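You operate a simulated robot arm through the tools that you are given. There is no shell and no other tool.

You run a simulated robot arm. Do the job below in one go: nothing can be reset, and whatever is moved stays where it is left.

TASK
Put things in order on the long table. At the end: the mister (marked "MINT") is on the cream wrapped box (marked "CLOVE"); the blue sleeve stands where the silver lemon steel bottle stood; the tall jar (marked "WAX") from the long table stands where the blue sleeve stood; the silver lemon steel bottle is on the white dish; the vial (marked "LEMON") from the long table stands on top of the ribbon spool; whatever was shut is shut again. Leave all else as you found it, and nothing knocked over. Set down upright: lemon steel bottle.

Only the result counts: the job must be done as asked and must still hold three seconds after the hand-in. Knocking over, shifting, dropping, spilling or breaking anything else fails it.

THE ROBOT
A 5-joint arm with a two-finger parallel gripper, fixed in place. Base frame: the origin is at the foot of the arm, x ahead of it, y to its left, z up; the work surface is at about z = 0. Readings come in m, rad, newtons and seconds.
With the tool pointing down near the work surface it reaches from about 0.26 to 0.6 m from the base axis. Its first joint turns from -1.152 to 1.152 rad. The tool tilts only in the upright plane through the base axis and itself; it spins freely about its own axis. Payload 1.57 kg.
The TCP is the grasp point between the finger pads, 0.03 m short of the fingertips. In the tool frame z runs along the fingers and y along their closing line. The gripper opens to 0.08 m. The fingers are 0.017 m wide and 0.012 m thick; the gripper's body (0.04 by 0.082 m) begins 0.08 m behind the TCP.
Orientation is that of the tool frame in the base frame, as a unit quaternion [w, x, y, z]. With the fingers straight down and closing along the base's y, the tool's x points along the base's -x, its y along +y and its z along -z.

THE INTERFACE
- The arm moves only by the tool move_arm. Its argument "steps" is one flat list of numbers, 7 for each row, row after row: the shift along the tool's x, y, z in m, then the turn, a rotation vector about the tool's x, y, z in rad, then the opening, from 0 (shut) to 1 (fully open). In form: [tx, ty, tz, wx, wy, wz, jaw, tx, ty, tz, wx, wy, wz, jaw, ...]. A call has 1 to 20 rows; each row is the pose to reach, as a shift and turn from the pose commanded when the call began, along the tool's axes at that moment. Each row takes 0.2 s and may step no farther than 0.05 m and 0.15 rad from the row before; otherwise, or with a gripper value out of range, the whole call is refused. Where a pose cannot be reached the arm comes as near as it can. A force on the tool above 40 N (or 10 N above the force at the start of the call, whichever is more), or a blocked arm, ends the call early, and 0.2 s more pass. The fingers move at their own pace (about 0.153 m/s each) and stop on an object; they squeeze with about 42 N. The grip force told is the motor's: it shows also when the fingers shut on nothing. Time passes only in rows, and 0.2 s behind the last, so rows that repeat a pose let the fingers close. The reply holds the time, the measured pose of the TCP, the force on the tool along the base axes, the opening and the grip force, in the units named above and with some noise, with the torque about the TCP (base axes, N m) and any sound that the robot's microphone picked up.
- Cameras (640 x 400 px; columns grow to the right, rows downward): "scene" is fixed at [0.0208, 0.3871, 0.5169]; the picture's right is [-0.87, -0.49, 0.00], its down [-0.32, 0.57, -0.76] and it looks along [0.37, -0.66, -0.65] (base axes); focal length 245 px, centre (320, 200). "wrist" rides on the gripper at [0.072, -0.007, -0.122] in the tool frame; the picture's right is [0.09, 1.00, 0.00], its down [-0.84, 0.08, -0.54] and it looks along [-0.54, 0.05, 0.84] (tool axes); focal length 238 px, centre (320, 200). There is no depth. A picture from a camera that has moved, and an enlarged one, comes with that camera's place and axes in the base frame and with its lens.
- camera(camera): a new picture of that camera. The clock stands still meanwhile.
- zoom(camera, box): a new picture of the part [left, top, right, bottom] of that camera's present view, enlarged. The clock stands still meanwhile.
- hand_in(): hands the job in; it is judged then, once.

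Nothing tells you positions but the pictures and the camera data. Unless the task says otherwise, let go and move clear before handing in.

The tools are called after ">>>" as a command line: name --argument value ..., lists and objects as JSON in quotes. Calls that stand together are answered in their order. move_arm: Moves the arm, as the interface text tells. Its arguments: {"type":"object","properties":{"steps":{"type":"array","items":{"type":"number"}}},"required":["steps"]} The other tools are called the same way: camera (camera) takes a picture; zoom (camera, box) takes an enlarged picture of a part of a camera's view; hand_in () hands the job in.

At the start:

```text
t: 0.0
ee_pos: [0.3247, -0.1132, 0.3364]
ee_rot: [0.0, -0.001, 1.0, 0.001]
contact_force: [0.3, -0.6, 0.4]
torque: [0.02, -0.04, -0.02]
opening: 0.0801
grasp_force: 0.0
```

scene: 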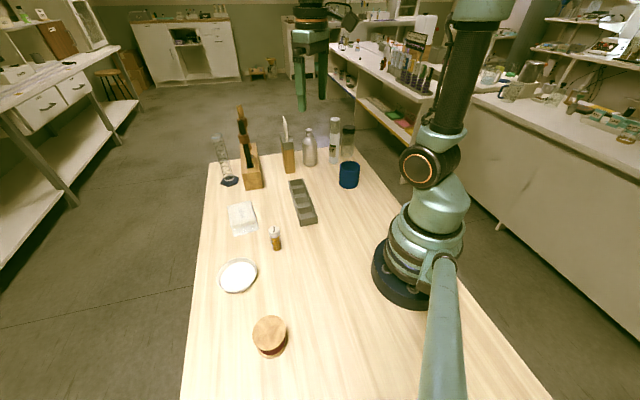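
wrist: 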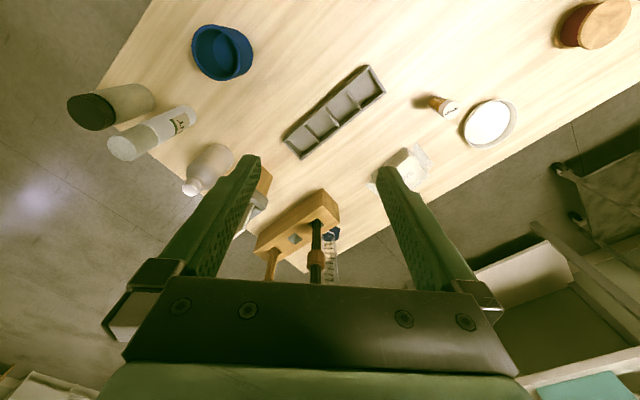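

I see a long table with a blue sleeve, a steel bottle, two tall cylinders, a wrapped box, a vial, a dish and a spool. I'll zoom in to identify each one before moving.

>>> zoom --camera "scene" --box '[200, 90, 380, 202]'

>>> zoom --camera "scene" --box '[200, 190, 360, 290]'

>>> zoom --camera "scene" --box '[200, 280, 360, 380]'

>>> zoom --camera "wrist" --box '[60, 10, 260, 210]'

>>> zoom --camera "wrist" --box '[360, 0, 640, 200]'

```text
3.56 times, centred on (290, 146) of scene
camera zoom: at [0.0208, 0.3871, 0.5169], right [-0.87, -0.49, 0.0], down [-0.32, 0.57, -0.76], along [0.37, -0.66, -0.65], focal length 870 px, centre (427, 392)
```

zoom: 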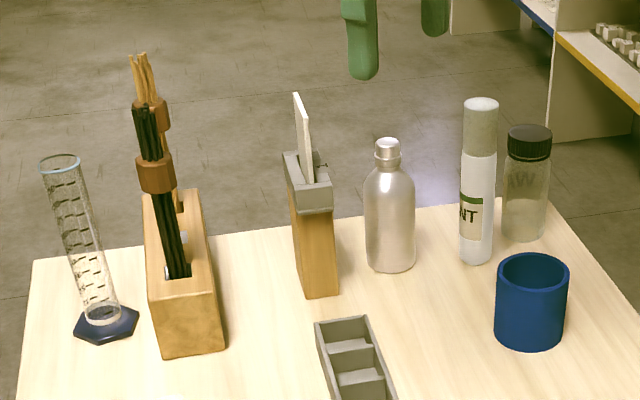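

```text
4.00 times, centred on (280, 240) of scene
camera zoom: at [0.0208, 0.3871, 0.5169], right [-0.87, -0.49, 0.0], down [-0.32, 0.57, -0.76], along [0.37, -0.66, -0.65], focal length 979 px, centre (480, 40)
```

zoom: 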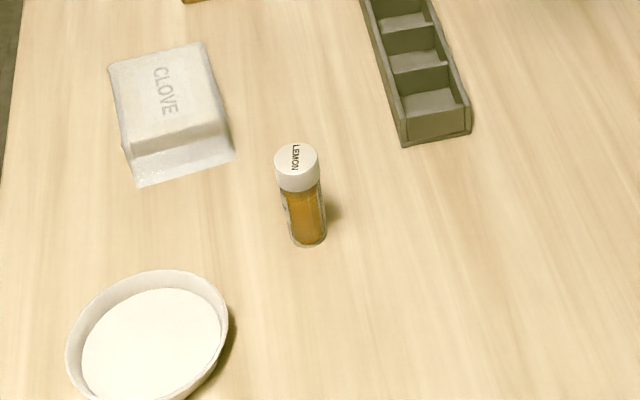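

```text
4.00 times, centred on (280, 330) of scene
camera zoom: at [0.0208, 0.3871, 0.5169], right [-0.87, -0.49, 0.0], down [-0.32, 0.57, -0.76], along [0.37, -0.66, -0.65], focal length 979 px, centre (480, -320)
```

zoom: 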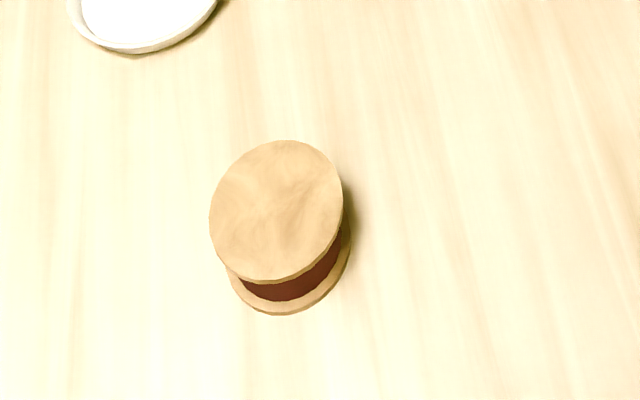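

```text
2.00 times, centred on (160, 110) of wrist
camera zoom: at [0.2534, -0.121, 0.4604], right [-0.09, 1.0, 0.0], down [0.84, 0.08, 0.54], along [0.54, 0.05, -0.84], focal length 477 px, centre (640, 380)
```

zoom: 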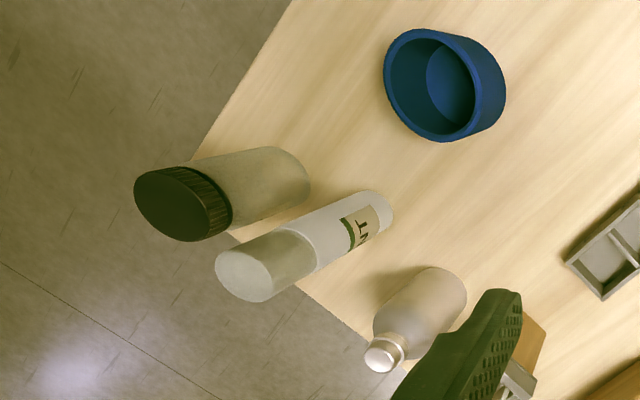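

```text
2.00 times, centred on (500, 100) of wrist
camera zoom: at [0.2534, -0.121, 0.4604], right [-0.09, 1.0, 0.0], down [0.84, 0.08, 0.54], along [0.54, 0.05, -0.84], focal length 477 px, centre (-40, 400)
```

zoom: 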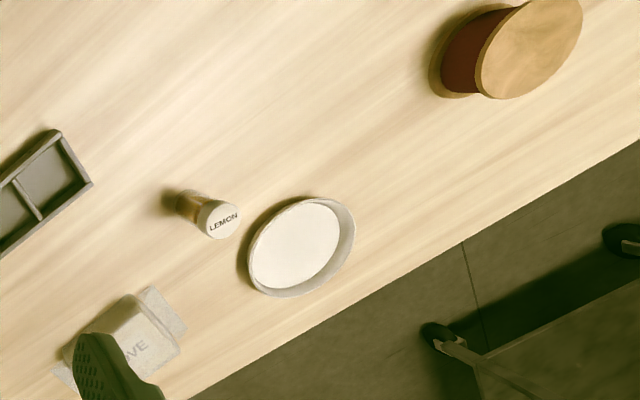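

The layout is clear. From right to left: the jar (WAX) is near (0.36,-0.44), the mister (MINT) near (0.38,-0.365), the steel bottle near (0.46,-0.31) and the sleeve near (0.275,-0.27). The box is near (0.46,0.06), the vial near (0.316,0.09), the dish near (0.34,0.21) and the spool near (0.19,0.276). I'll move the wrist camera over the far group to get better positions.

>>> move_arm --steps '[-0.0125, -0.031, 0.006, 0, 0, 0, 1, -0.025, -0.062, 0.012, 0, 0, 0, 1, -0.0375, -0.0935, 0.018, 0, 0, 0, 1, -0.05, -0.125, 0.024, 0, 0, 0, 1, -0.0625, -0.156, 0.03, 0, 0, 0, 1, -0.075, -0.187, 0.036, 0, 0, 0, 1, -0.075, -0.187, 0.036, 0, 0, 0, 1]'

```text
t: 1.6
ee_pos: [0.3992, -0.2989, 0.3032]
ee_rot: [-0.001, -0.001, 1.0, 0.0]
contact_force: [-0.7, -0.6, 1.5]
torque: [0.02, 0.0, -0.02]
opening: 0.0802
grasp_force: 0.1
```

The arm tracks commands well. I'm now over the far group, so I'll take a wrist picture.

>>> camera --camera "wrist"

>>> camera --camera "scene"

```text
taken
camera wrist: at [0.3276, -0.3082, 0.4259], right [-0.09, 1.0, 0.0], down [0.84, 0.08, 0.54], along [0.54, 0.05, -0.84], focal length 238 px, centre (320, 200)
```

wrist: 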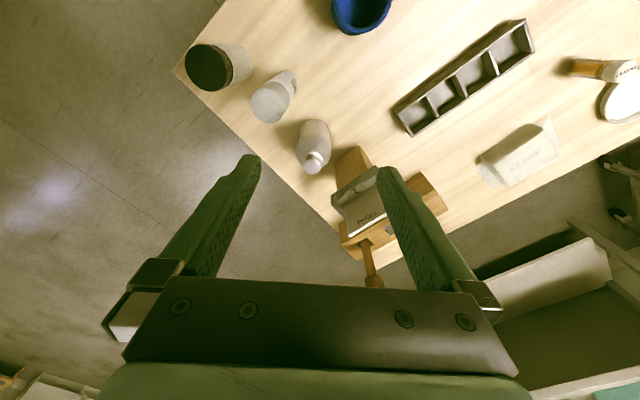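

```text
taken
```

scene: 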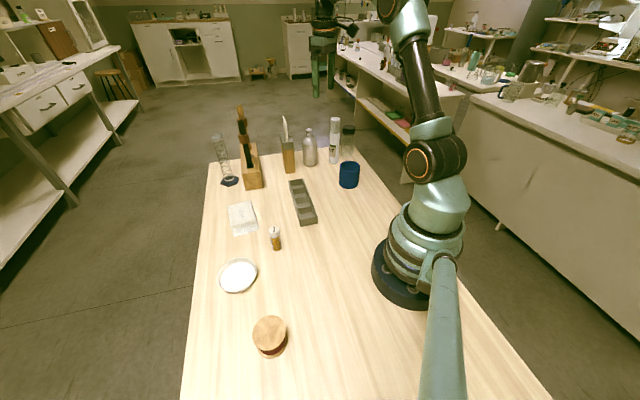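

>>> zoom --camera "wrist" --box '[170, 20, 350, 180]'

>>> zoom --camera "wrist" --box '[280, 100, 480, 300]'

```text
2.50 times, centred on (260, 100) of wrist
camera zoom: at [0.3276, -0.3082, 0.4259], right [-0.09, 1.0, 0.0], down [0.84, 0.08, 0.54], along [0.54, 0.05, -0.84], focal length 596 px, centre (470, 450)
```

zoom: 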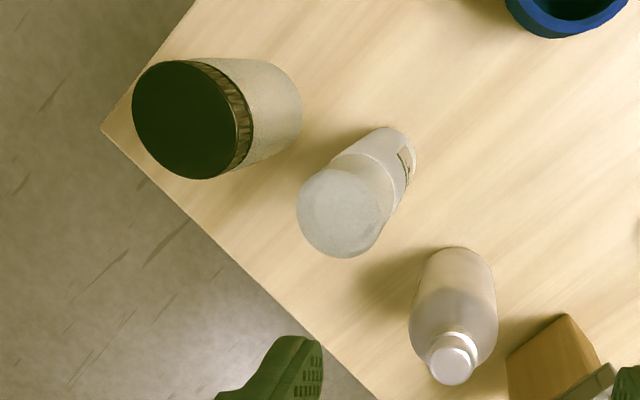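

```text
2.00 times, centred on (380, 200) of wrist
camera zoom: at [0.3276, -0.3082, 0.4259], right [-0.09, 1.0, 0.0], down [0.84, 0.08, 0.54], along [0.54, 0.05, -0.84], focal length 477 px, centre (200, 200)
```

zoom: 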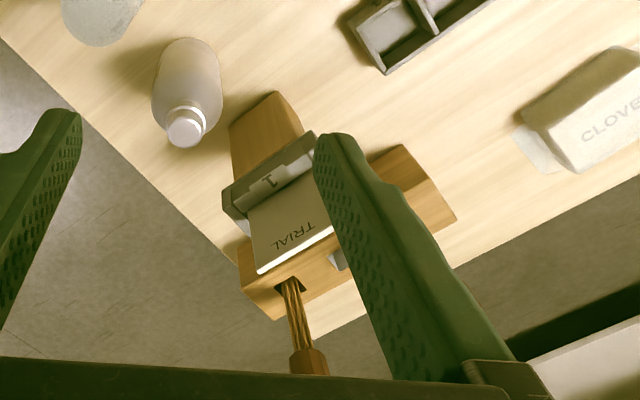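

Refined positions put the bottle at about (0.461,-0.307), with a tall stand behind it at about (0.50,-0.23). I'll hover right above the bottle with a slight spin, so the camera housing stays clear of the mister, and re-measure.

>>> move_arm --steps '[-0.015, -0.002, 0.0, 0, 0, 0.1, 1, -0.031, -0.004, 0.02, 0, 0, 0.2, 1, -0.047, -0.006, 0.04, 0, 0, 0.3, 1, -0.062, -0.0075, 0.06, 0, 0, 0.35, 1, -0.062, -0.0075, 0.083, 0, 0, 0.35, 1, -0.062, -0.0075, 0.083, 0, 0, 0.35, 1]'

>>> camera --camera "wrist"

```text
t: 3.0
ee_pos: [0.4632, -0.3084, 0.2169]
ee_rot: [0.0, 0.174, 0.985, 0.0]
contact_force: [0.1, 0.3, 0.2]
torque: [-0.01, 0.0, 0.0]
opening: 0.0801
grasp_force: 0.0
```

```text
taken
camera wrist: at [0.3931, -0.2904, 0.3402], right [0.26, 0.97, 0.0], down [0.81, -0.21, 0.54], along [0.52, -0.14, -0.84], focal length 238 px, centre (320, 200)
```

wrist: 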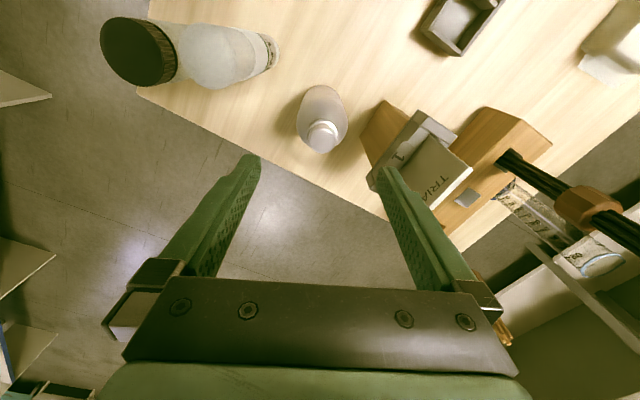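

>>> zoom --camera "wrist" --box '[260, 60, 420, 160]'

```text
4.00 times, centred on (340, 110) of wrist
camera zoom: at [0.3931, -0.2904, 0.3402], right [0.26, 0.97, 0.0], down [0.81, -0.21, 0.54], along [0.52, -0.14, -0.84], focal length 953 px, centre (240, 560)
```

zoom: 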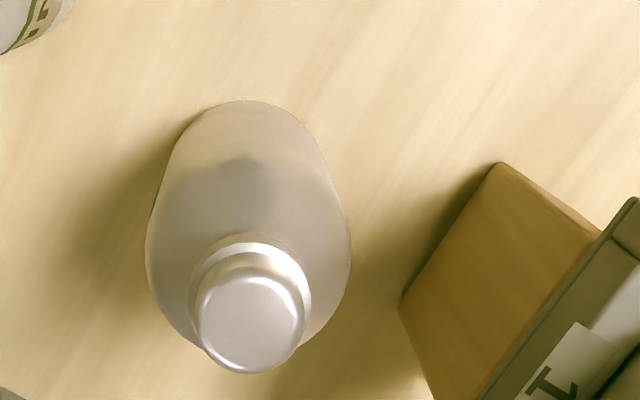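

The bottle axis refines to (0.460,-0.305), and its height is about 0.135. I'll make a small correction and descend with the jaws open, then check before closing.

>>> move_arm --steps '[0.0038, 0.0018, 0.0, 0, 0, 0, 1, 0.0038, 0.0018, 0.03, 0, 0, 0, 1, 0.0038, 0.0018, 0.06, 0, 0, 0, 1, 0.0038, 0.0018, 0.09, 0, 0, 0, 1, 0.0038, 0.0018, 0.12, 0, 0, 0, 1, 0.0038, 0.0018, 0.149, 0, 0, 0, 1, 0.0038, 0.0018, 0.149, 0, 0, 0, 1]'

>>> camera --camera "wrist"

>>> zoom --camera "scene" --box '[240, 60, 400, 200]'

```text
t: 4.6
ee_pos: [0.46, -0.3052, 0.0699]
ee_rot: [0.0, 0.174, 0.985, 0.0]
contact_force: [0.5, -0.4, 0.4]
torque: [-0.02, 0.01, 0.0]
opening: 0.0801
grasp_force: 0.0
```

```text
taken
camera wrist: at [0.39, -0.288, 0.1932], right [0.26, 0.97, 0.0], down [0.81, -0.21, 0.54], along [0.52, -0.14, -0.84], focal length 238 px, centre (320, 200)
```

wrist: 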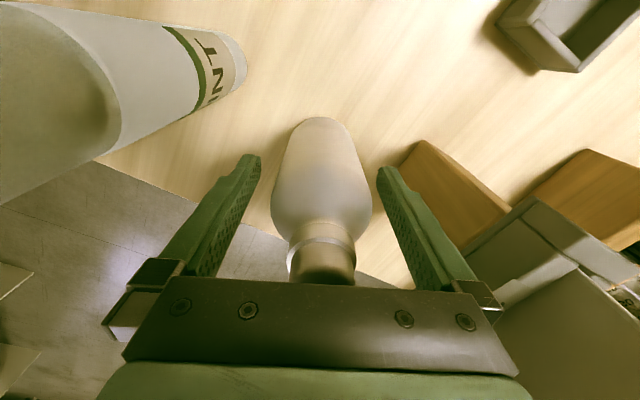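

```text
2.86 times, centred on (320, 130) of scene
camera zoom: at [0.0208, 0.3871, 0.5169], right [-0.87, -0.49, 0.0], down [-0.32, 0.57, -0.76], along [0.37, -0.66, -0.65], focal length 699 px, centre (320, 400)
```

zoom: 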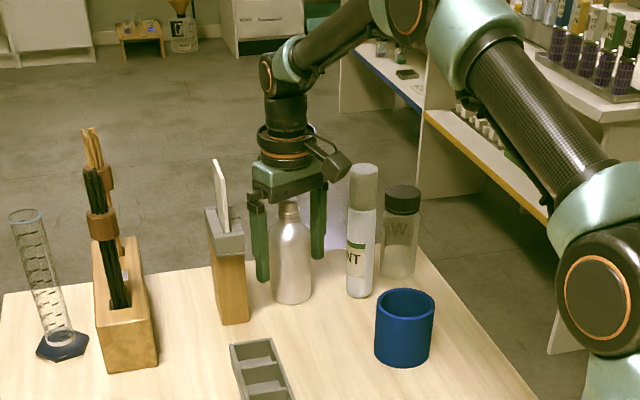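

The bottle sits centred between the fingers, so I'll close on it.

>>> move_arm --steps '[0, 0, 0, 0, 0, 0, 0.4, 0, 0, 0, 0, 0, 0, 0.2, 0, 0, 0, 0, 0, 0, 0.0, 0, 0, 0, 0, 0, 0, 0.0]'

```text
t: 5.6
ee_pos: [0.4594, -0.3046, 0.0696]
ee_rot: [-0.001, 0.175, 0.985, 0.0]
contact_force: [0.8, 0.0, -0.1]
torque: [0.01, -0.01, 0.0]
opening: 0.0525
grasp_force: 41.6
```

Gripped, with a bottle width of 0.0525. Now I'll lift it straight up.

>>> move_arm --steps '[0, 0, -0.01, 0, 0, 0, 0, 0, 0, -0.03, 0, 0, 0, 0, 0, 0, -0.06, 0, 0, 0, 0, 0, 0, -0.09, 0, 0, 0, 0, 0, 0, -0.12, 0, 0, 0, 0, 0, 0, -0.15, 0, 0, 0, 0, 0, 0, -0.17, 0, 0, 0, 0, 0, 0, -0.17, 0, 0, 0, 0]'

```text
t: 7.4
ee_pos: [0.4607, -0.3034, 0.2407]
ee_rot: [0.0, 0.174, 0.985, 0.0]
contact_force: [0.2, -0.5, -3.9]
torque: [-0.02, 0.0, 0.02]
opening: 0.0521
grasp_force: 41.7
```

The bottle is held (about 4 N). I'll pull inward first to clear the stand's plate, then sweep left towards the dish and restore zero spin on the way.

>>> move_arm --steps '[0.0376, -0.0137, 0, 0, 0, 0, 0, 0.0752, -0.0274, 0, 0, 0, 0, 0, 0.0896, 0.0088, 0, 0, 0, -0.04, 0, 0.104, 0.0449, 0, 0, 0, -0.08, 0, 0.1183, 0.0811, 0, 0, 0, -0.12, 0, 0.1327, 0.1173, 0, 0, 0, -0.16, 0, 0.1471, 0.1535, 0, 0, 0, -0.2, 0, 0.1615, 0.1896, 0, 0, 0, -0.24, 0, 0.1759, 0.2258, 0, 0, 0, -0.28, 0, 0.1902, 0.262, 0, 0, 0, -0.32, 0, 0.2046, 0.2981, 0, 0, 0, -0.35, 0, 0.2046, 0.2981, 0, 0, 0, -0.35, 0]'

>>> camera --camera "wrist"

>>> camera --camera "scene"

```text
t: 10.0
ee_pos: [0.3694, 0.0444, 0.2404]
ee_rot: [0.0, 0.0, 1.0, 0.0]
contact_force: [-1.2, -0.6, -2.6]
torque: [0.0, 0.0, 0.0]
opening: 0.0523
grasp_force: 41.4
```

```text
taken
camera wrist: at [0.297, 0.0375, 0.3631], right [-0.09, 1.0, 0.0], down [0.84, 0.08, 0.54], along [0.54, 0.05, -0.84], focal length 238 px, centre (320, 200)
```

wrist: 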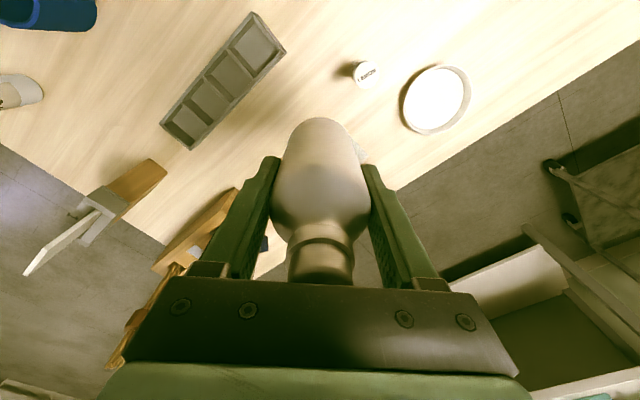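

```text
taken
```

scene: 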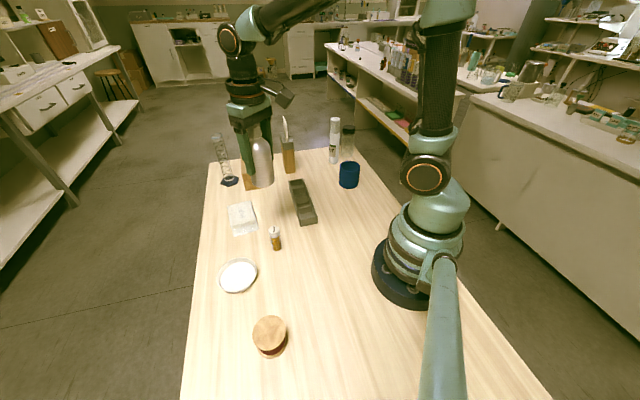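

>>> zoom --camera "wrist" --box '[340, 40, 500, 140]'

>>> zoom --camera "scene" --box '[210, 245, 274, 305]'

```text
4.00 times, centred on (420, 90) of wrist
camera zoom: at [0.297, 0.0375, 0.3631], right [-0.09, 1.0, 0.0], down [0.84, 0.08, 0.54], along [0.54, 0.05, -0.84], focal length 953 px, centre (-80, 640)
```

zoom: 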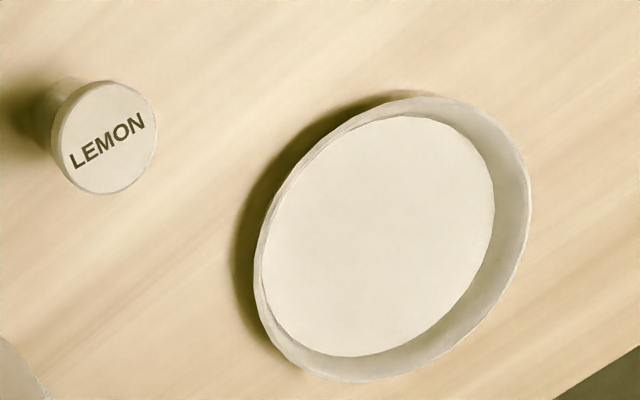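

```text
6.67 times, centred on (242, 275) of scene
camera zoom: at [0.0208, 0.3871, 0.5169], right [-0.87, -0.49, 0.0], down [-0.32, 0.57, -0.76], along [0.37, -0.66, -0.65], focal length 1631 px, centre (840, -300)
```

zoom: 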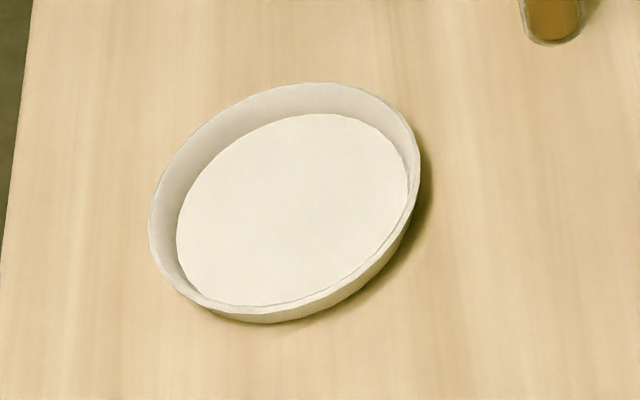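

The dish centre is at about (0.343,0.204) and its floor is about 0.08 across. I'll move over it and lower to just above the floor.

>>> move_arm --steps '[0.0066, 0.04, 0, 0, 0, 0, 0, 0.0132, 0.08, 0, 0, 0, 0, 0, 0.0198, 0.12, 0, 0, 0, 0, 0, 0.0264, 0.1596, 0, 0, 0, 0, 0, 0.0264, 0.1596, 0.03, 0, 0, 0, 0, 0.0264, 0.1596, 0.06, 0, 0, 0, 0, 0.0264, 0.1596, 0.09, 0, 0, 0, 0, 0.0264, 0.1596, 0.12, 0, 0, 0, 0, 0.0264, 0.1596, 0.14, 0, 0, 0, 0, 0.0264, 0.1596, 0.145, 0, 0, 0, 0, 0.0264, 0.1596, 0.145, 0, 0, 0, 0]'

>>> camera --camera "wrist"

>>> zoom --camera "scene" --box '[180, 180, 300, 310]'

```text
t: 12.4
ee_pos: [0.3433, 0.2054, 0.0936]
ee_rot: [0.0, 0.001, 1.0, 0.0]
contact_force: [-0.8, 0.0, -3.3]
torque: [0.0, 0.01, 0.01]
opening: 0.0522
grasp_force: 41.7
```

```text
taken
camera wrist: at [0.2716, 0.1977, 0.2169], right [-0.09, 1.0, 0.0], down [0.84, 0.08, 0.54], along [0.54, 0.05, -0.84], focal length 238 px, centre (320, 200)
```

wrist: 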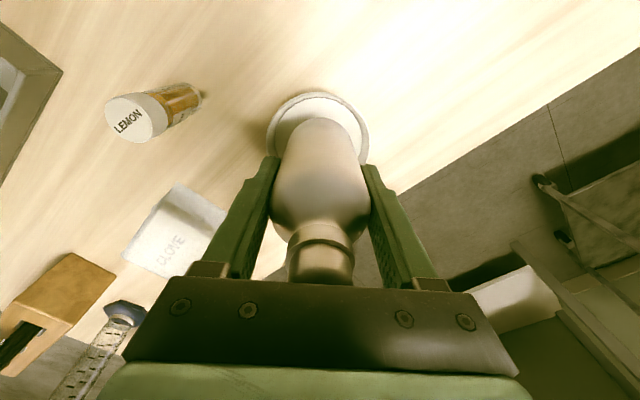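

```text
3.08 times, centred on (240, 245) of scene
camera zoom: at [0.0208, 0.3871, 0.5169], right [-0.87, -0.49, 0.0], down [-0.32, 0.57, -0.76], along [0.37, -0.66, -0.65], focal length 753 px, centre (566, 62)
```

zoom: 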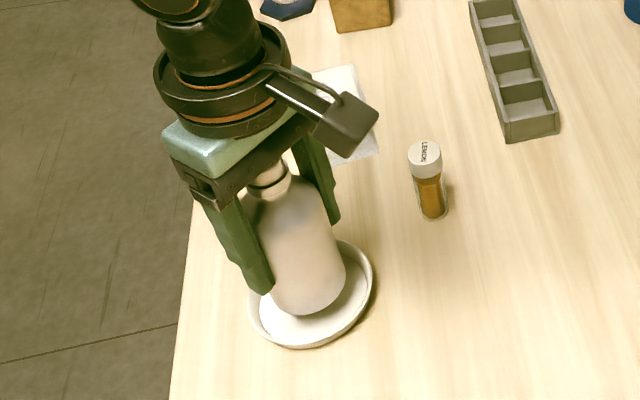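

The bottle is centred over the dish with its base about 2.4 cm up. I'll lower it in small steps.

>>> move_arm --steps '[0, 0, 0.006, 0, 0, 0, 0, 0, 0, 0.012, 0, 0, 0, 0, 0, 0, 0.016, 0, 0, 0, 0, 0, 0, 0.018, 0, 0, 0, 0]'

```text
t: 13.4
ee_pos: [0.3417, 0.2059, 0.0759]
ee_rot: [0.0, 0.001, 1.0, -0.001]
contact_force: [0.0, 0.5, -3.0]
torque: [0.0, 0.03, 0.01]
opening: 0.0523
grasp_force: 42.1
```

>>> move_arm --steps '[0, 0, 0.001, 0, 0, 0, 0, 0, 0, 0.002, 0, 0, 0, 0]'

>>> zoom --camera "scene" --box '[200, 230, 280, 310]'

```text
t: 14.0
ee_pos: [0.3427, 0.205, 0.0746]
ee_rot: [0.0, 0.0, 1.0, 0.0]
contact_force: [0.3, -0.3, -2.3]
torque: [-0.01, -0.03, 0.01]
opening: 0.0522
grasp_force: 42.2
```

```text
5.00 times, centred on (240, 270) of scene
camera zoom: at [0.0208, 0.3871, 0.5169], right [-0.87, -0.49, 0.0], down [-0.32, 0.57, -0.76], along [0.37, -0.66, -0.65], focal length 1224 px, centre (720, -150)
```

zoom: 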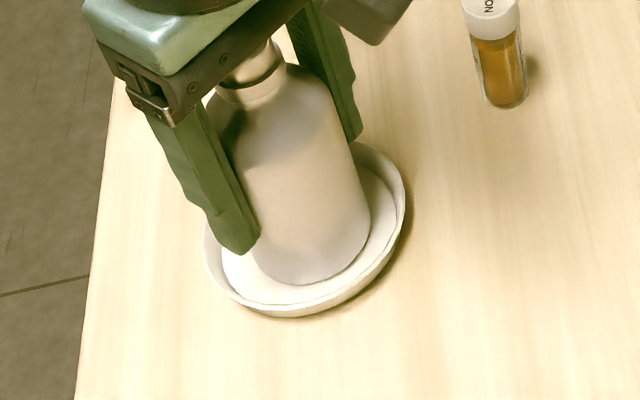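

>>> move_arm --steps '[0, 0, 0.001, 0, 0, 0, 0, 0, 0, 0.001, 0, 0, 0, 0]'

>>> move_arm --steps '[0, 0, 0.001, 0, 0, 0, 0, 0, 0, 0.001, 0, 0, 0, 0]'

```text
t: 14.6
ee_pos: [0.3435, 0.205, 0.0739]
ee_rot: [0.0, 0.0, 1.0, 0.001]
contact_force: [-1.5, -7.5, 18.8]
torque: [-0.56, 0.09, -0.02]
opening: 0.052
grasp_force: 41.8
```

```text
t: 15.2
ee_pos: [0.3423, 0.2062, 0.0734]
ee_rot: [0.001, 0.001, 1.0, 0.001]
contact_force: [-1.9, -9.2, 31.0]
torque: [-0.56, 0.13, 0.12]
opening: 0.0526
grasp_force: 41.9
```

Contact came at TCP z≈0.074, and I pressed slightly too far. I'll ease back up about 1.5 mm to unload before releasing.

>>> move_arm --steps '[0, 0, -0.001, 0, 0, 0, 0, 0, 0, -0.0015, 0, 0, 0, 0, 0, 0, -0.0015, 0, 0, 0, 0]'

>>> zoom --camera "scene" --box '[200, 230, 280, 310]'

```text
t: 16.0
ee_pos: [0.3422, 0.2057, 0.0732]
ee_rot: [-0.001, 0.0, 1.0, 0.0]
contact_force: [0.9, 1.8, 3.4]
torque: [0.18, -0.21, 0.03]
opening: 0.0523
grasp_force: 42.0
```

```text
5.00 times, centred on (240, 270) of scene
camera zoom: at [0.0208, 0.387, 0.5169], right [-0.87, -0.49, 0.0], down [-0.32, 0.57, -0.76], along [0.37, -0.66, -0.65], focal length 1224 px, centre (720, -150)
```

zoom: 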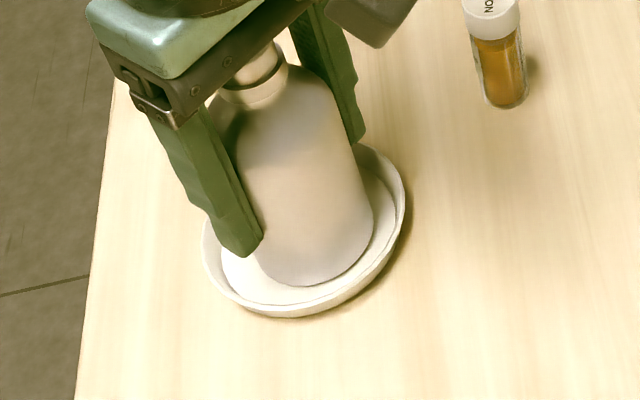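

The load is now small and the bottle rests on the dish. I'll open and rise straight up.

>>> move_arm --steps '[0, 0, 0, 0, 0, 0, 0.7, 0, 0, 0, 0, 0, 0, 0.85, 0, 0, 0, 0, 0, 0, 1, 0, 0, 0, 0, 0, 0, 1]'

>>> zoom --camera "scene" --box '[180, 190, 300, 310]'

>>> camera --camera "wrist"

```text
t: 17.0
ee_pos: [0.3434, 0.2055, 0.0748]
ee_rot: [0.0, 0.0, 1.0, 0.0]
contact_force: [0.2, -0.3, 0.9]
torque: [-0.02, 0.0, -0.01]
opening: 0.0798
grasp_force: 0.1
```

```text
3.33 times, centred on (240, 250) of scene
camera zoom: at [0.0208, 0.3871, 0.5169], right [-0.87, -0.49, 0.0], down [-0.32, 0.57, -0.76], along [0.37, -0.66, -0.65], focal length 816 px, centre (587, 33)
```

zoom: 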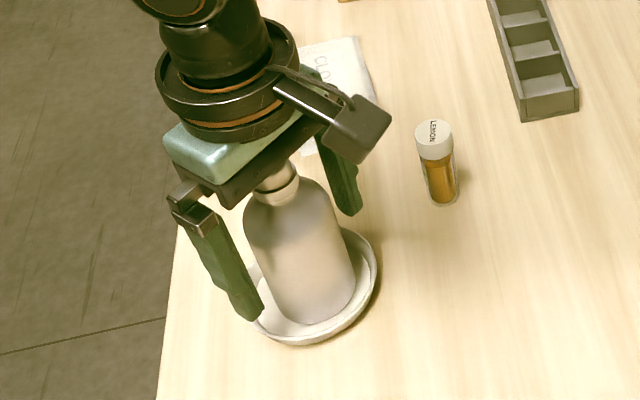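

```text
taken
camera wrist: at [0.2708, 0.1972, 0.197], right [-0.09, 1.0, 0.0], down [0.84, 0.08, 0.54], along [0.54, 0.05, -0.84], focal length 238 px, centre (320, 200)
```

wrist: 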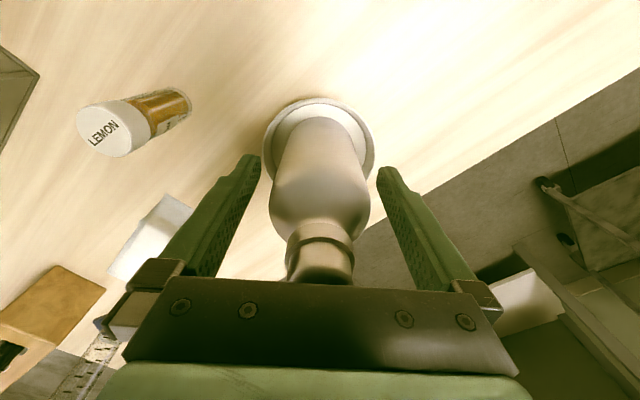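

The bottle stands upright on the dish. Next is the vial, at about (0.317,0.091). I'll rise clear and move above it.

>>> move_arm --steps '[0, 0, -0.03, 0, 0, 0, 1, 0, 0, -0.06, 0, 0, 0, 1, 0, 0, -0.1, 0, 0, 0, 1, 0, 0, -0.14, 0, 0, 0, 1, 0, 0, -0.17, 0, 0, 0, 1, 0.009, -0.038, -0.17, 0, 0, 0, 1, 0.018, -0.076, -0.17, 0, 0, 0, 1, 0.026, -0.1145, -0.15, 0, 0, 0, 1, 0.026, -0.1145, -0.12, 0, 0, 0, 1, 0.026, -0.1145, -0.09, 0, 0, 0, 1, 0.026, -0.1145, -0.09, 0, 0, 0, 1]'

>>> camera --camera "wrist"

>>> camera --camera "scene"

```text
t: 19.4
ee_pos: [0.3184, 0.0909, 0.1622]
ee_rot: [0.001, 0.0, 1.0, 0.001]
contact_force: [0.0, -0.7, 0.5]
torque: [0.01, 0.01, -0.02]
opening: 0.0799
grasp_force: 0.0
```

```text
taken
camera wrist: at [0.2459, 0.0827, 0.2857], right [-0.09, 1.0, 0.0], down [0.84, 0.08, 0.54], along [0.54, 0.05, -0.84], focal length 238 px, centre (320, 200)
```

wrist: 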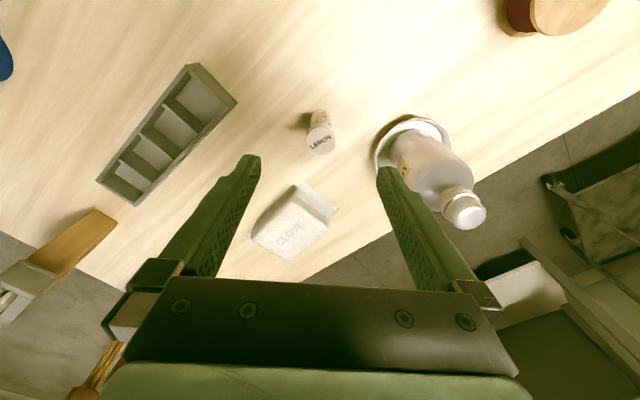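

```text
taken
```

scene: 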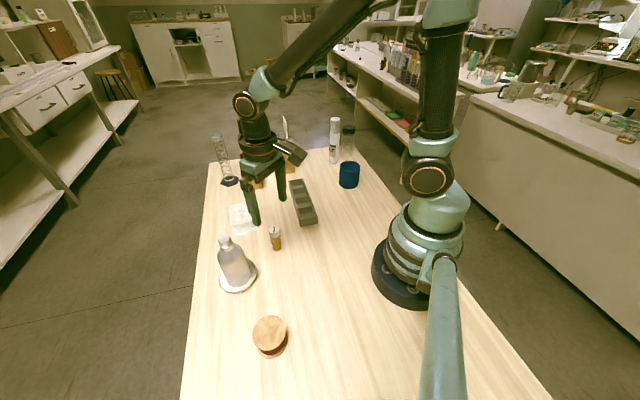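

>>> zoom --camera "wrist" --box '[270, 90, 370, 170]'

>>> zoom --camera "wrist" --box '[230, 160, 360, 270]'

>>> zoom --camera "wrist" --box '[360, 100, 500, 240]'

```text
5.00 times, centred on (320, 130) of wrist
camera zoom: at [0.2459, 0.0827, 0.2857], right [-0.09, 1.0, 0.0], down [0.84, 0.08, 0.54], along [0.54, 0.05, -0.84], focal length 1192 px, centre (320, 550)
```

zoom: 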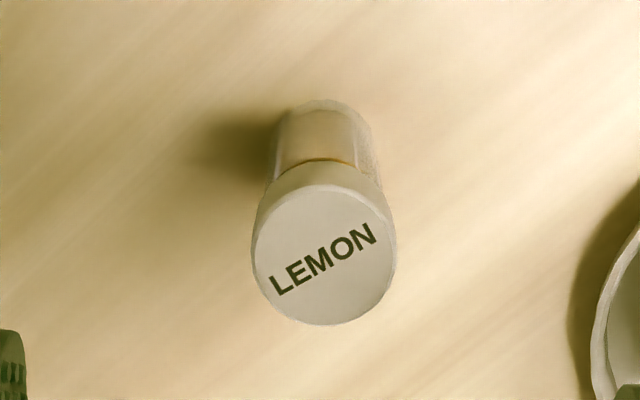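

```text
3.64 times, centred on (295, 215) of wrist
camera zoom: at [0.2459, 0.0827, 0.2857], right [-0.09, 1.0, 0.0], down [0.84, 0.08, 0.54], along [0.54, 0.05, -0.84], focal length 867 px, centre (411, 146)
```

zoom: 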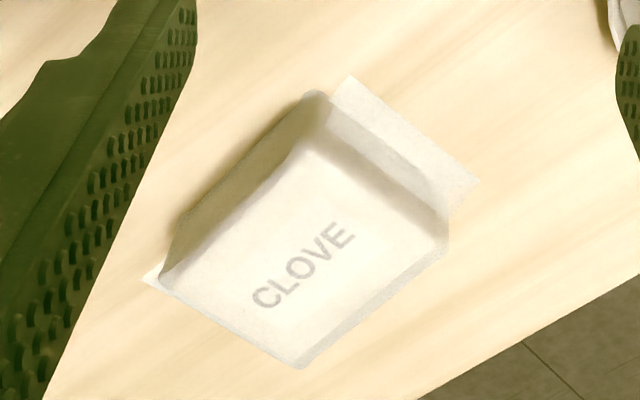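

```text
2.86 times, centred on (430, 170) of wrist
camera zoom: at [0.2459, 0.0827, 0.2857], right [-0.09, 1.0, 0.0], down [0.84, 0.08, 0.54], along [0.54, 0.05, -0.84], focal length 681 px, centre (6, 286)
```

zoom: 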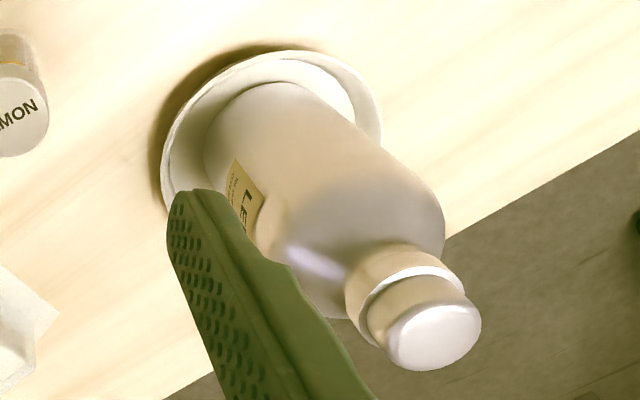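

The vial is at (0.3185,0.0895), 0.07 tall and 0.026 wide. I'll descend and grip it around z≈0.042.

>>> move_arm --steps '[0, -0.0012, 0.03, 0, 0, 0, 1, 0, -0.0012, 0.06, 0, 0, 0, 1, 0, -0.0012, 0.09, 0, 0, 0, 1, 0, -0.0012, 0.11, 0, 0, 0, 1, 0, -0.0012, 0.12, 0, 0, 0, 1, 0, -0.0012, 0.12, 0, 0, 0, 1]'

>>> camera --camera "wrist"

```text
t: 20.8
ee_pos: [0.3144, 0.0889, 0.043]
ee_rot: [-0.001, 0.0, 1.0, -0.001]
contact_force: [-0.8, 0.3, 0.6]
torque: [0.01, -0.03, -0.01]
opening: 0.08
grasp_force: 0.1
```

```text
taken
camera wrist: at [0.2432, 0.0814, 0.1664], right [-0.09, 1.0, 0.0], down [0.84, 0.08, 0.54], along [0.54, 0.05, -0.84], focal length 238 px, centre (320, 200)
```

wrist: 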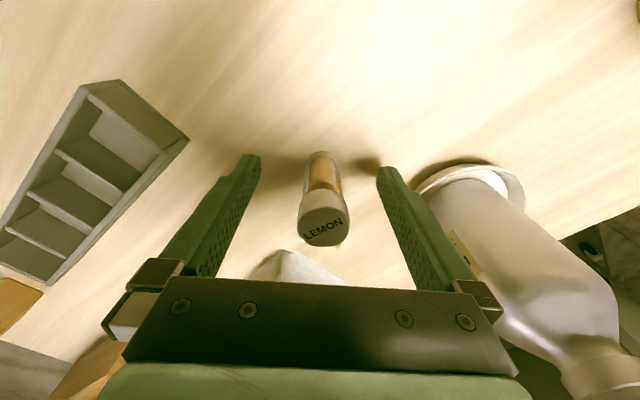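

>>> zoom --camera "wrist" --box '[260, 140, 380, 260]'

>>> zoom --camera "scene" --box '[220, 180, 320, 260]'

```text
3.33 times, centred on (320, 200) of wrist
camera zoom: at [0.2432, 0.0814, 0.1664], right [-0.09, 1.0, 0.0], down [0.84, 0.08, 0.54], along [0.54, 0.05, -0.84], focal length 794 px, centre (320, 200)
```

zoom: 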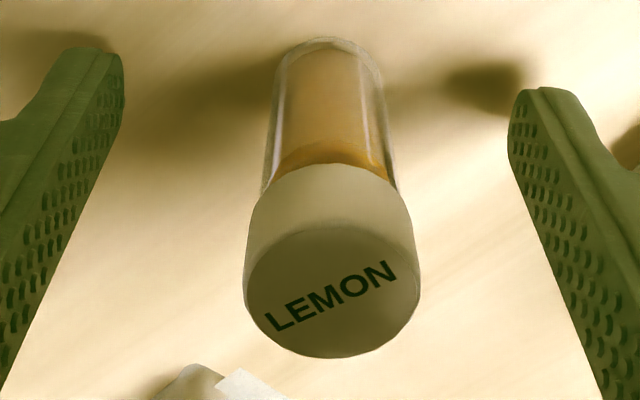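

```text
5.00 times, centred on (270, 220) of scene
camera zoom: at [0.0208, 0.3871, 0.5169], right [-0.87, -0.49, 0.0], down [-0.32, 0.57, -0.76], along [0.37, -0.66, -0.65], focal length 1224 px, centre (570, 100)
```

zoom: 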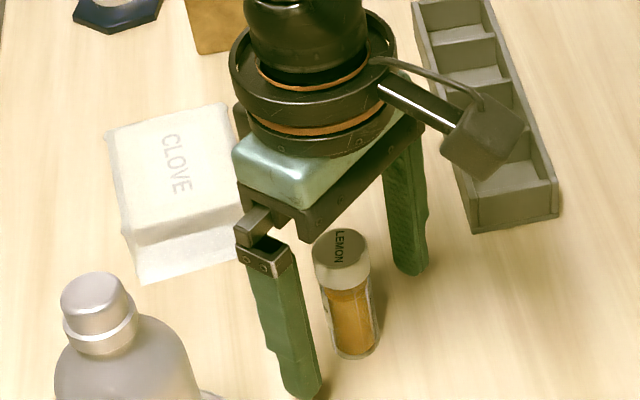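

The vial is well between the fingers. I'll nudge 3 mm forward and close.

>>> move_arm --steps '[-0.003, 0.001, 0, 0, 0, 0, 1, -0.003, 0.001, 0, 0, 0, 0, 0.6, -0.003, 0.001, 0, 0, 0, 0, 0.4, -0.003, 0.001, 0, 0, 0, 0, 0.2, -0.003, 0.001, 0, 0, 0, 0, 0, -0.003, 0.001, 0, 0, 0, 0, 0]'

>>> zoom --camera "wrist" --box '[260, 140, 380, 260]'

>>> zoom --camera "scene" --box '[220, 180, 320, 260]'

```text
t: 22.2
ee_pos: [0.3193, 0.0921, 0.0426]
ee_rot: [0.0, -0.001, 1.0, 0.0]
contact_force: [-0.7, -0.8, 0.7]
torque: [0.02, -0.03, 0.03]
opening: 0.025
grasp_force: 36.8
```

```text
3.33 times, centred on (320, 200) of wrist
camera zoom: at [0.2466, 0.0827, 0.1668], right [-0.09, 1.0, 0.0], down [0.84, 0.08, 0.54], along [0.54, 0.05, -0.84], focal length 794 px, centre (320, 200)
```

zoom: 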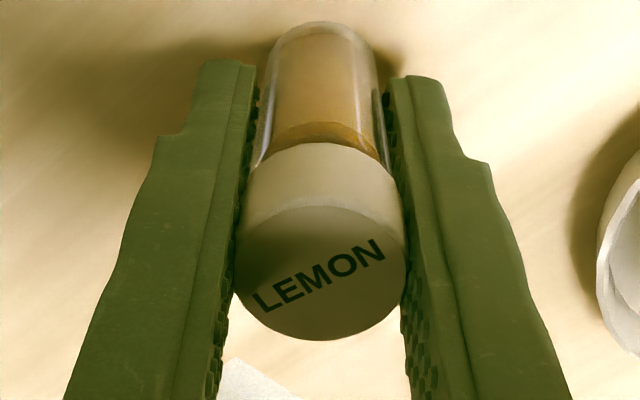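

```text
5.00 times, centred on (270, 220) of scene
camera zoom: at [0.0208, 0.3871, 0.5169], right [-0.87, -0.49, 0.0], down [-0.32, 0.57, -0.76], along [0.37, -0.66, -0.65], focal length 1224 px, centre (570, 100)
```

zoom: 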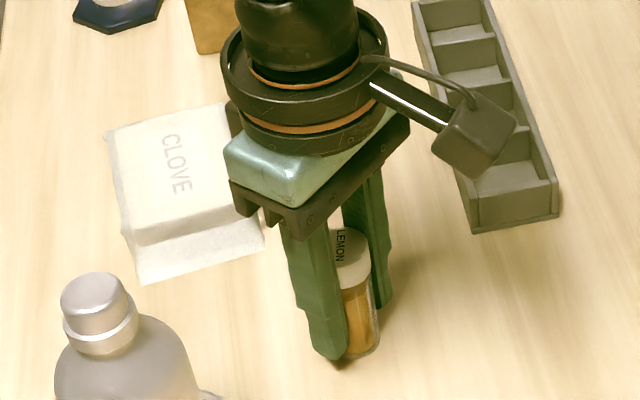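

The vial is gripped (0.025). I'll lift it and carry it towards the spool, staying clear of the bottle.

>>> move_arm --steps '[0, 0, -0.02, 0, 0, 0, 0, 0, 0, -0.05, 0, 0, 0, 0, 0, 0, -0.09, 0, 0, 0, 0, 0, 0, -0.13, 0, 0, 0, 0, 0, 0, -0.16, 0, 0, 0, 0, 0.02, 0.028, -0.16, 0, 0, 0, 0, 0.04, 0.056, -0.16, 0, 0, 0, 0, 0.06, 0.085, -0.16, 0, 0, 0, 0, 0.08, 0.113, -0.16, 0, 0, 0, 0, 0.1, 0.141, -0.16, 0, 0, 0, 0, 0.119, 0.169, -0.16, 0, 0, 0, 0, 0.119, 0.169, -0.16, 0, 0, 0, 0]'

>>> camera --camera "wrist"

>>> camera --camera "scene"

```text
t: 24.8
ee_pos: [0.1988, 0.2577, 0.2052]
ee_rot: [0.0, 0.0, 1.0, 0.0]
contact_force: [-0.3, 0.0, 0.0]
torque: [0.0, 0.02, -0.03]
opening: 0.0249
grasp_force: 36.7
```

```text
taken
camera wrist: at [0.1284, 0.2501, 0.3287], right [-0.09, 1.0, 0.0], down [0.84, 0.08, 0.54], along [0.54, 0.05, -0.84], focal length 238 px, centre (320, 200)
```

wrist: 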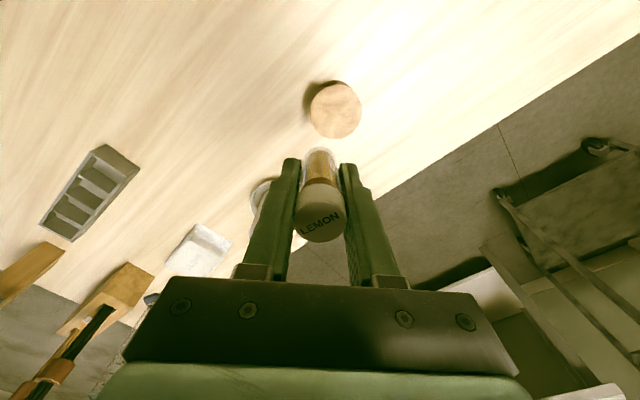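

```text
taken
```

scene: 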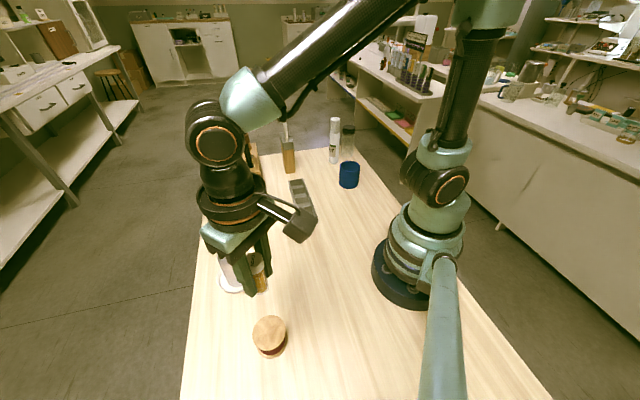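

>>> zoom --camera "wrist" --box '[280, 60, 400, 160]'

>>> zoom --camera "scene" --box '[230, 300, 310, 370]'

```text
4.00 times, centred on (340, 110) of wrist
camera zoom: at [0.1284, 0.2501, 0.3287], right [-0.09, 1.0, 0.0], down [0.84, 0.08, 0.54], along [0.54, 0.05, -0.84], focal length 953 px, centre (240, 560)
```

zoom: 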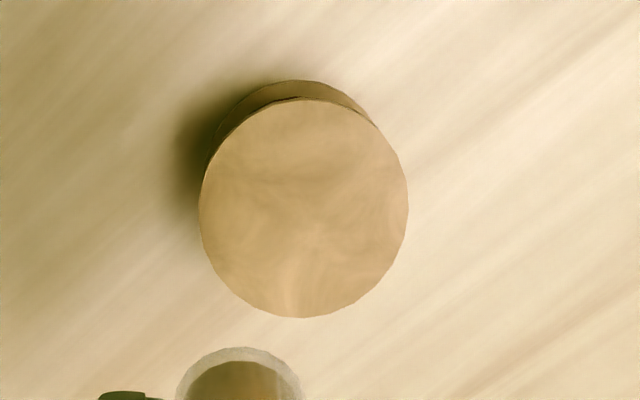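

```text
5.71 times, centred on (270, 335) of scene
camera zoom: at [0.0208, 0.3871, 0.5169], right [-0.87, -0.49, 0.0], down [-0.32, 0.57, -0.76], along [0.37, -0.66, -0.65], focal length 1398 px, centre (606, -571)
```

zoom: 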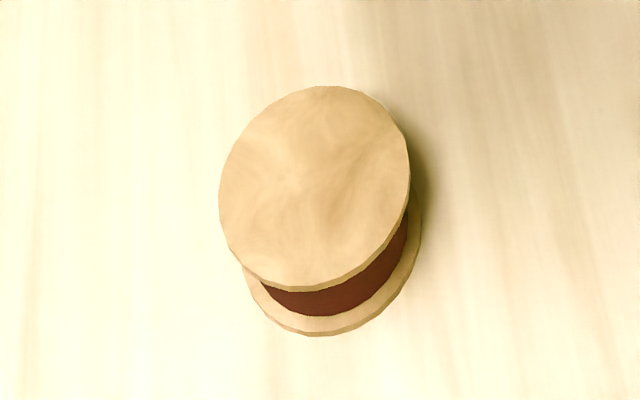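

The spool centre is at (0.190,0.2745) with its top at z≈0.043. I'll move over it and lower the vial to about 1.4 cm above the top.

>>> move_arm --steps '[0.0088, 0.0168, 0, 0, 0, 0, 0, 0.0088, 0.0168, 0.03, 0, 0, 0, 0, 0.0088, 0.0168, 0.06, 0, 0, 0, 0, 0.0088, 0.0168, 0.09, 0, 0, 0, 0, 0.0088, 0.0168, 0.105, 0, 0, 0, 0, 0.0088, 0.0168, 0.105, 0, 0, 0, 0]'

>>> zoom --camera "wrist" --box '[220, 60, 420, 260]'

>>> zoom --camera "scene" --box '[210, 250, 330, 370]'

```text
t: 26.2
ee_pos: [0.191, 0.2763, 0.098]
ee_rot: [0.0, 0.0, 1.0, -0.001]
contact_force: [-0.6, -0.4, 0.0]
torque: [0.02, -0.02, -0.02]
opening: 0.0248
grasp_force: 36.4
```

```text
2.00 times, centred on (320, 160) of wrist
camera zoom: at [0.1203, 0.268, 0.2224], right [-0.09, 1.0, 0.0], down [0.84, 0.08, 0.54], along [0.54, 0.05, -0.84], focal length 477 px, centre (320, 280)
```

zoom: 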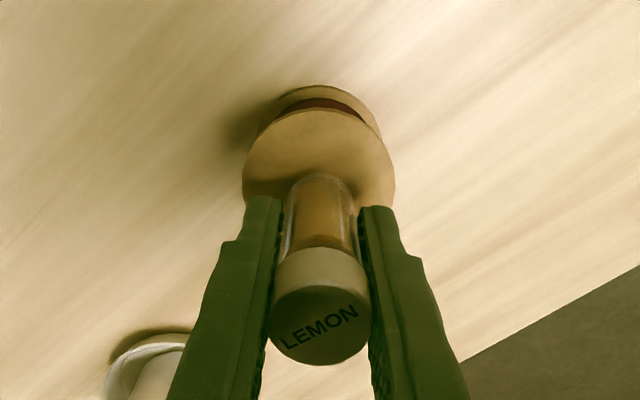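

```text
3.33 times, centred on (270, 310) of scene
camera zoom: at [0.0208, 0.3871, 0.5169], right [-0.87, -0.49, 0.0], down [-0.32, 0.57, -0.76], along [0.37, -0.66, -0.65], focal length 816 px, centre (487, -167)
```

zoom: 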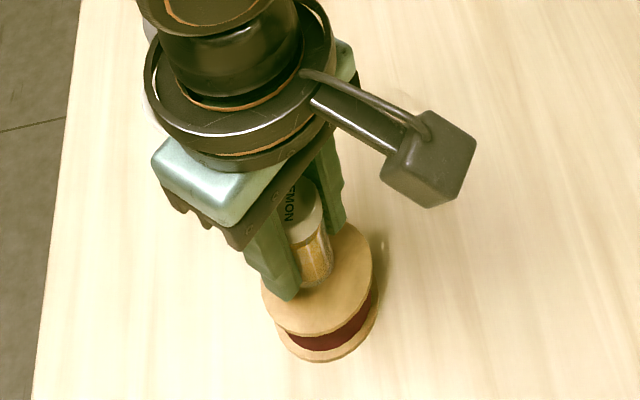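

Aligned. I'll lower gently until contact.

>>> move_arm --steps '[0, 0, 0.004, 0, 0, 0, 0, 0, 0, 0.008, 0, 0, 0, 0, 0, 0, 0.01, 0, 0, 0, 0, 0, 0, 0.01, 0, 0, 0, 0]'

>>> zoom --camera "scene" --box '[240, 290, 300, 350]'

```text
t: 27.2
ee_pos: [0.192, 0.2764, 0.0885]
ee_rot: [0.001, 0.0, 1.0, 0.001]
contact_force: [-1.2, -1.7, 15.1]
torque: [-0.07, 0.11, 0.0]
opening: 0.0252
grasp_force: 36.4
```

```text
6.67 times, centred on (270, 320) of scene
camera zoom: at [0.0208, 0.387, 0.5169], right [-0.87, -0.49, 0.0], down [-0.32, 0.57, -0.76], along [0.37, -0.66, -0.65], focal length 1631 px, centre (653, -600)
```

zoom: 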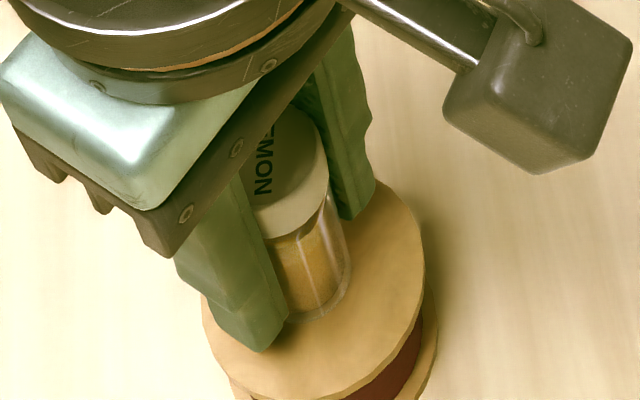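

There's 15 N of contact, so the vial is seated. I'll ease up slightly, then open.

>>> move_arm --steps '[0, 0, -0.0006, 0, 0, 0, 0, 0, 0, -0.0006, 0, 0, 0, 0]'

```text
t: 27.8
ee_pos: [0.1928, 0.2767, 0.089]
ee_rot: [0.0, 0.0, 1.0, 0.0]
contact_force: [1.2, 2.3, 2.5]
torque: [0.03, -0.06, 0.02]
opening: 0.0249
grasp_force: 36.5
```

>>> move_arm --steps '[0, 0, 0, 0, 0, 0, 0.4, 0, 0, 0, 0, 0, 0, 0.55, 0, 0, 0, 0, 0, 0, 0.8, 0, 0, 0, 0, 0, 0, 0.8]'

>>> zoom --camera "scene" --box '[210, 250, 330, 370]'

>>> zoom --camera "wrist" --box '[220, 60, 420, 260]'

```text
t: 28.8
ee_pos: [0.1913, 0.2769, 0.0897]
ee_rot: [0.001, 0.0, 1.0, 0.001]
contact_force: [0.1, 0.1, 0.9]
torque: [0.05, 0.0, 0.0]
opening: 0.0638
grasp_force: 0.1
```

```text
3.33 times, centred on (270, 310) of scene
camera zoom: at [0.0208, 0.3871, 0.5169], right [-0.87, -0.49, 0.0], down [-0.32, 0.57, -0.76], along [0.37, -0.66, -0.65], focal length 816 px, centre (487, -167)
```

zoom: 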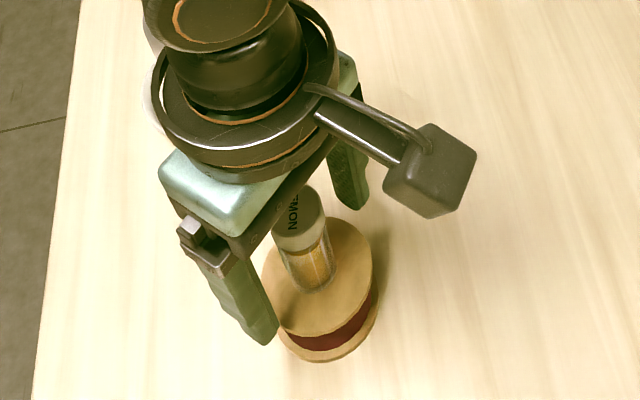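

```text
2.00 times, centred on (320, 160) of wrist
camera zoom: at [0.1205, 0.2676, 0.2127], right [-0.09, 1.0, 0.0], down [0.84, 0.08, 0.54], along [0.54, 0.05, -0.84], focal length 477 px, centre (320, 280)
```

zoom: 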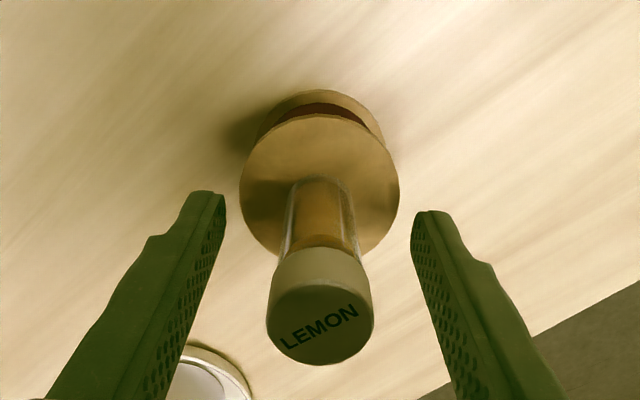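

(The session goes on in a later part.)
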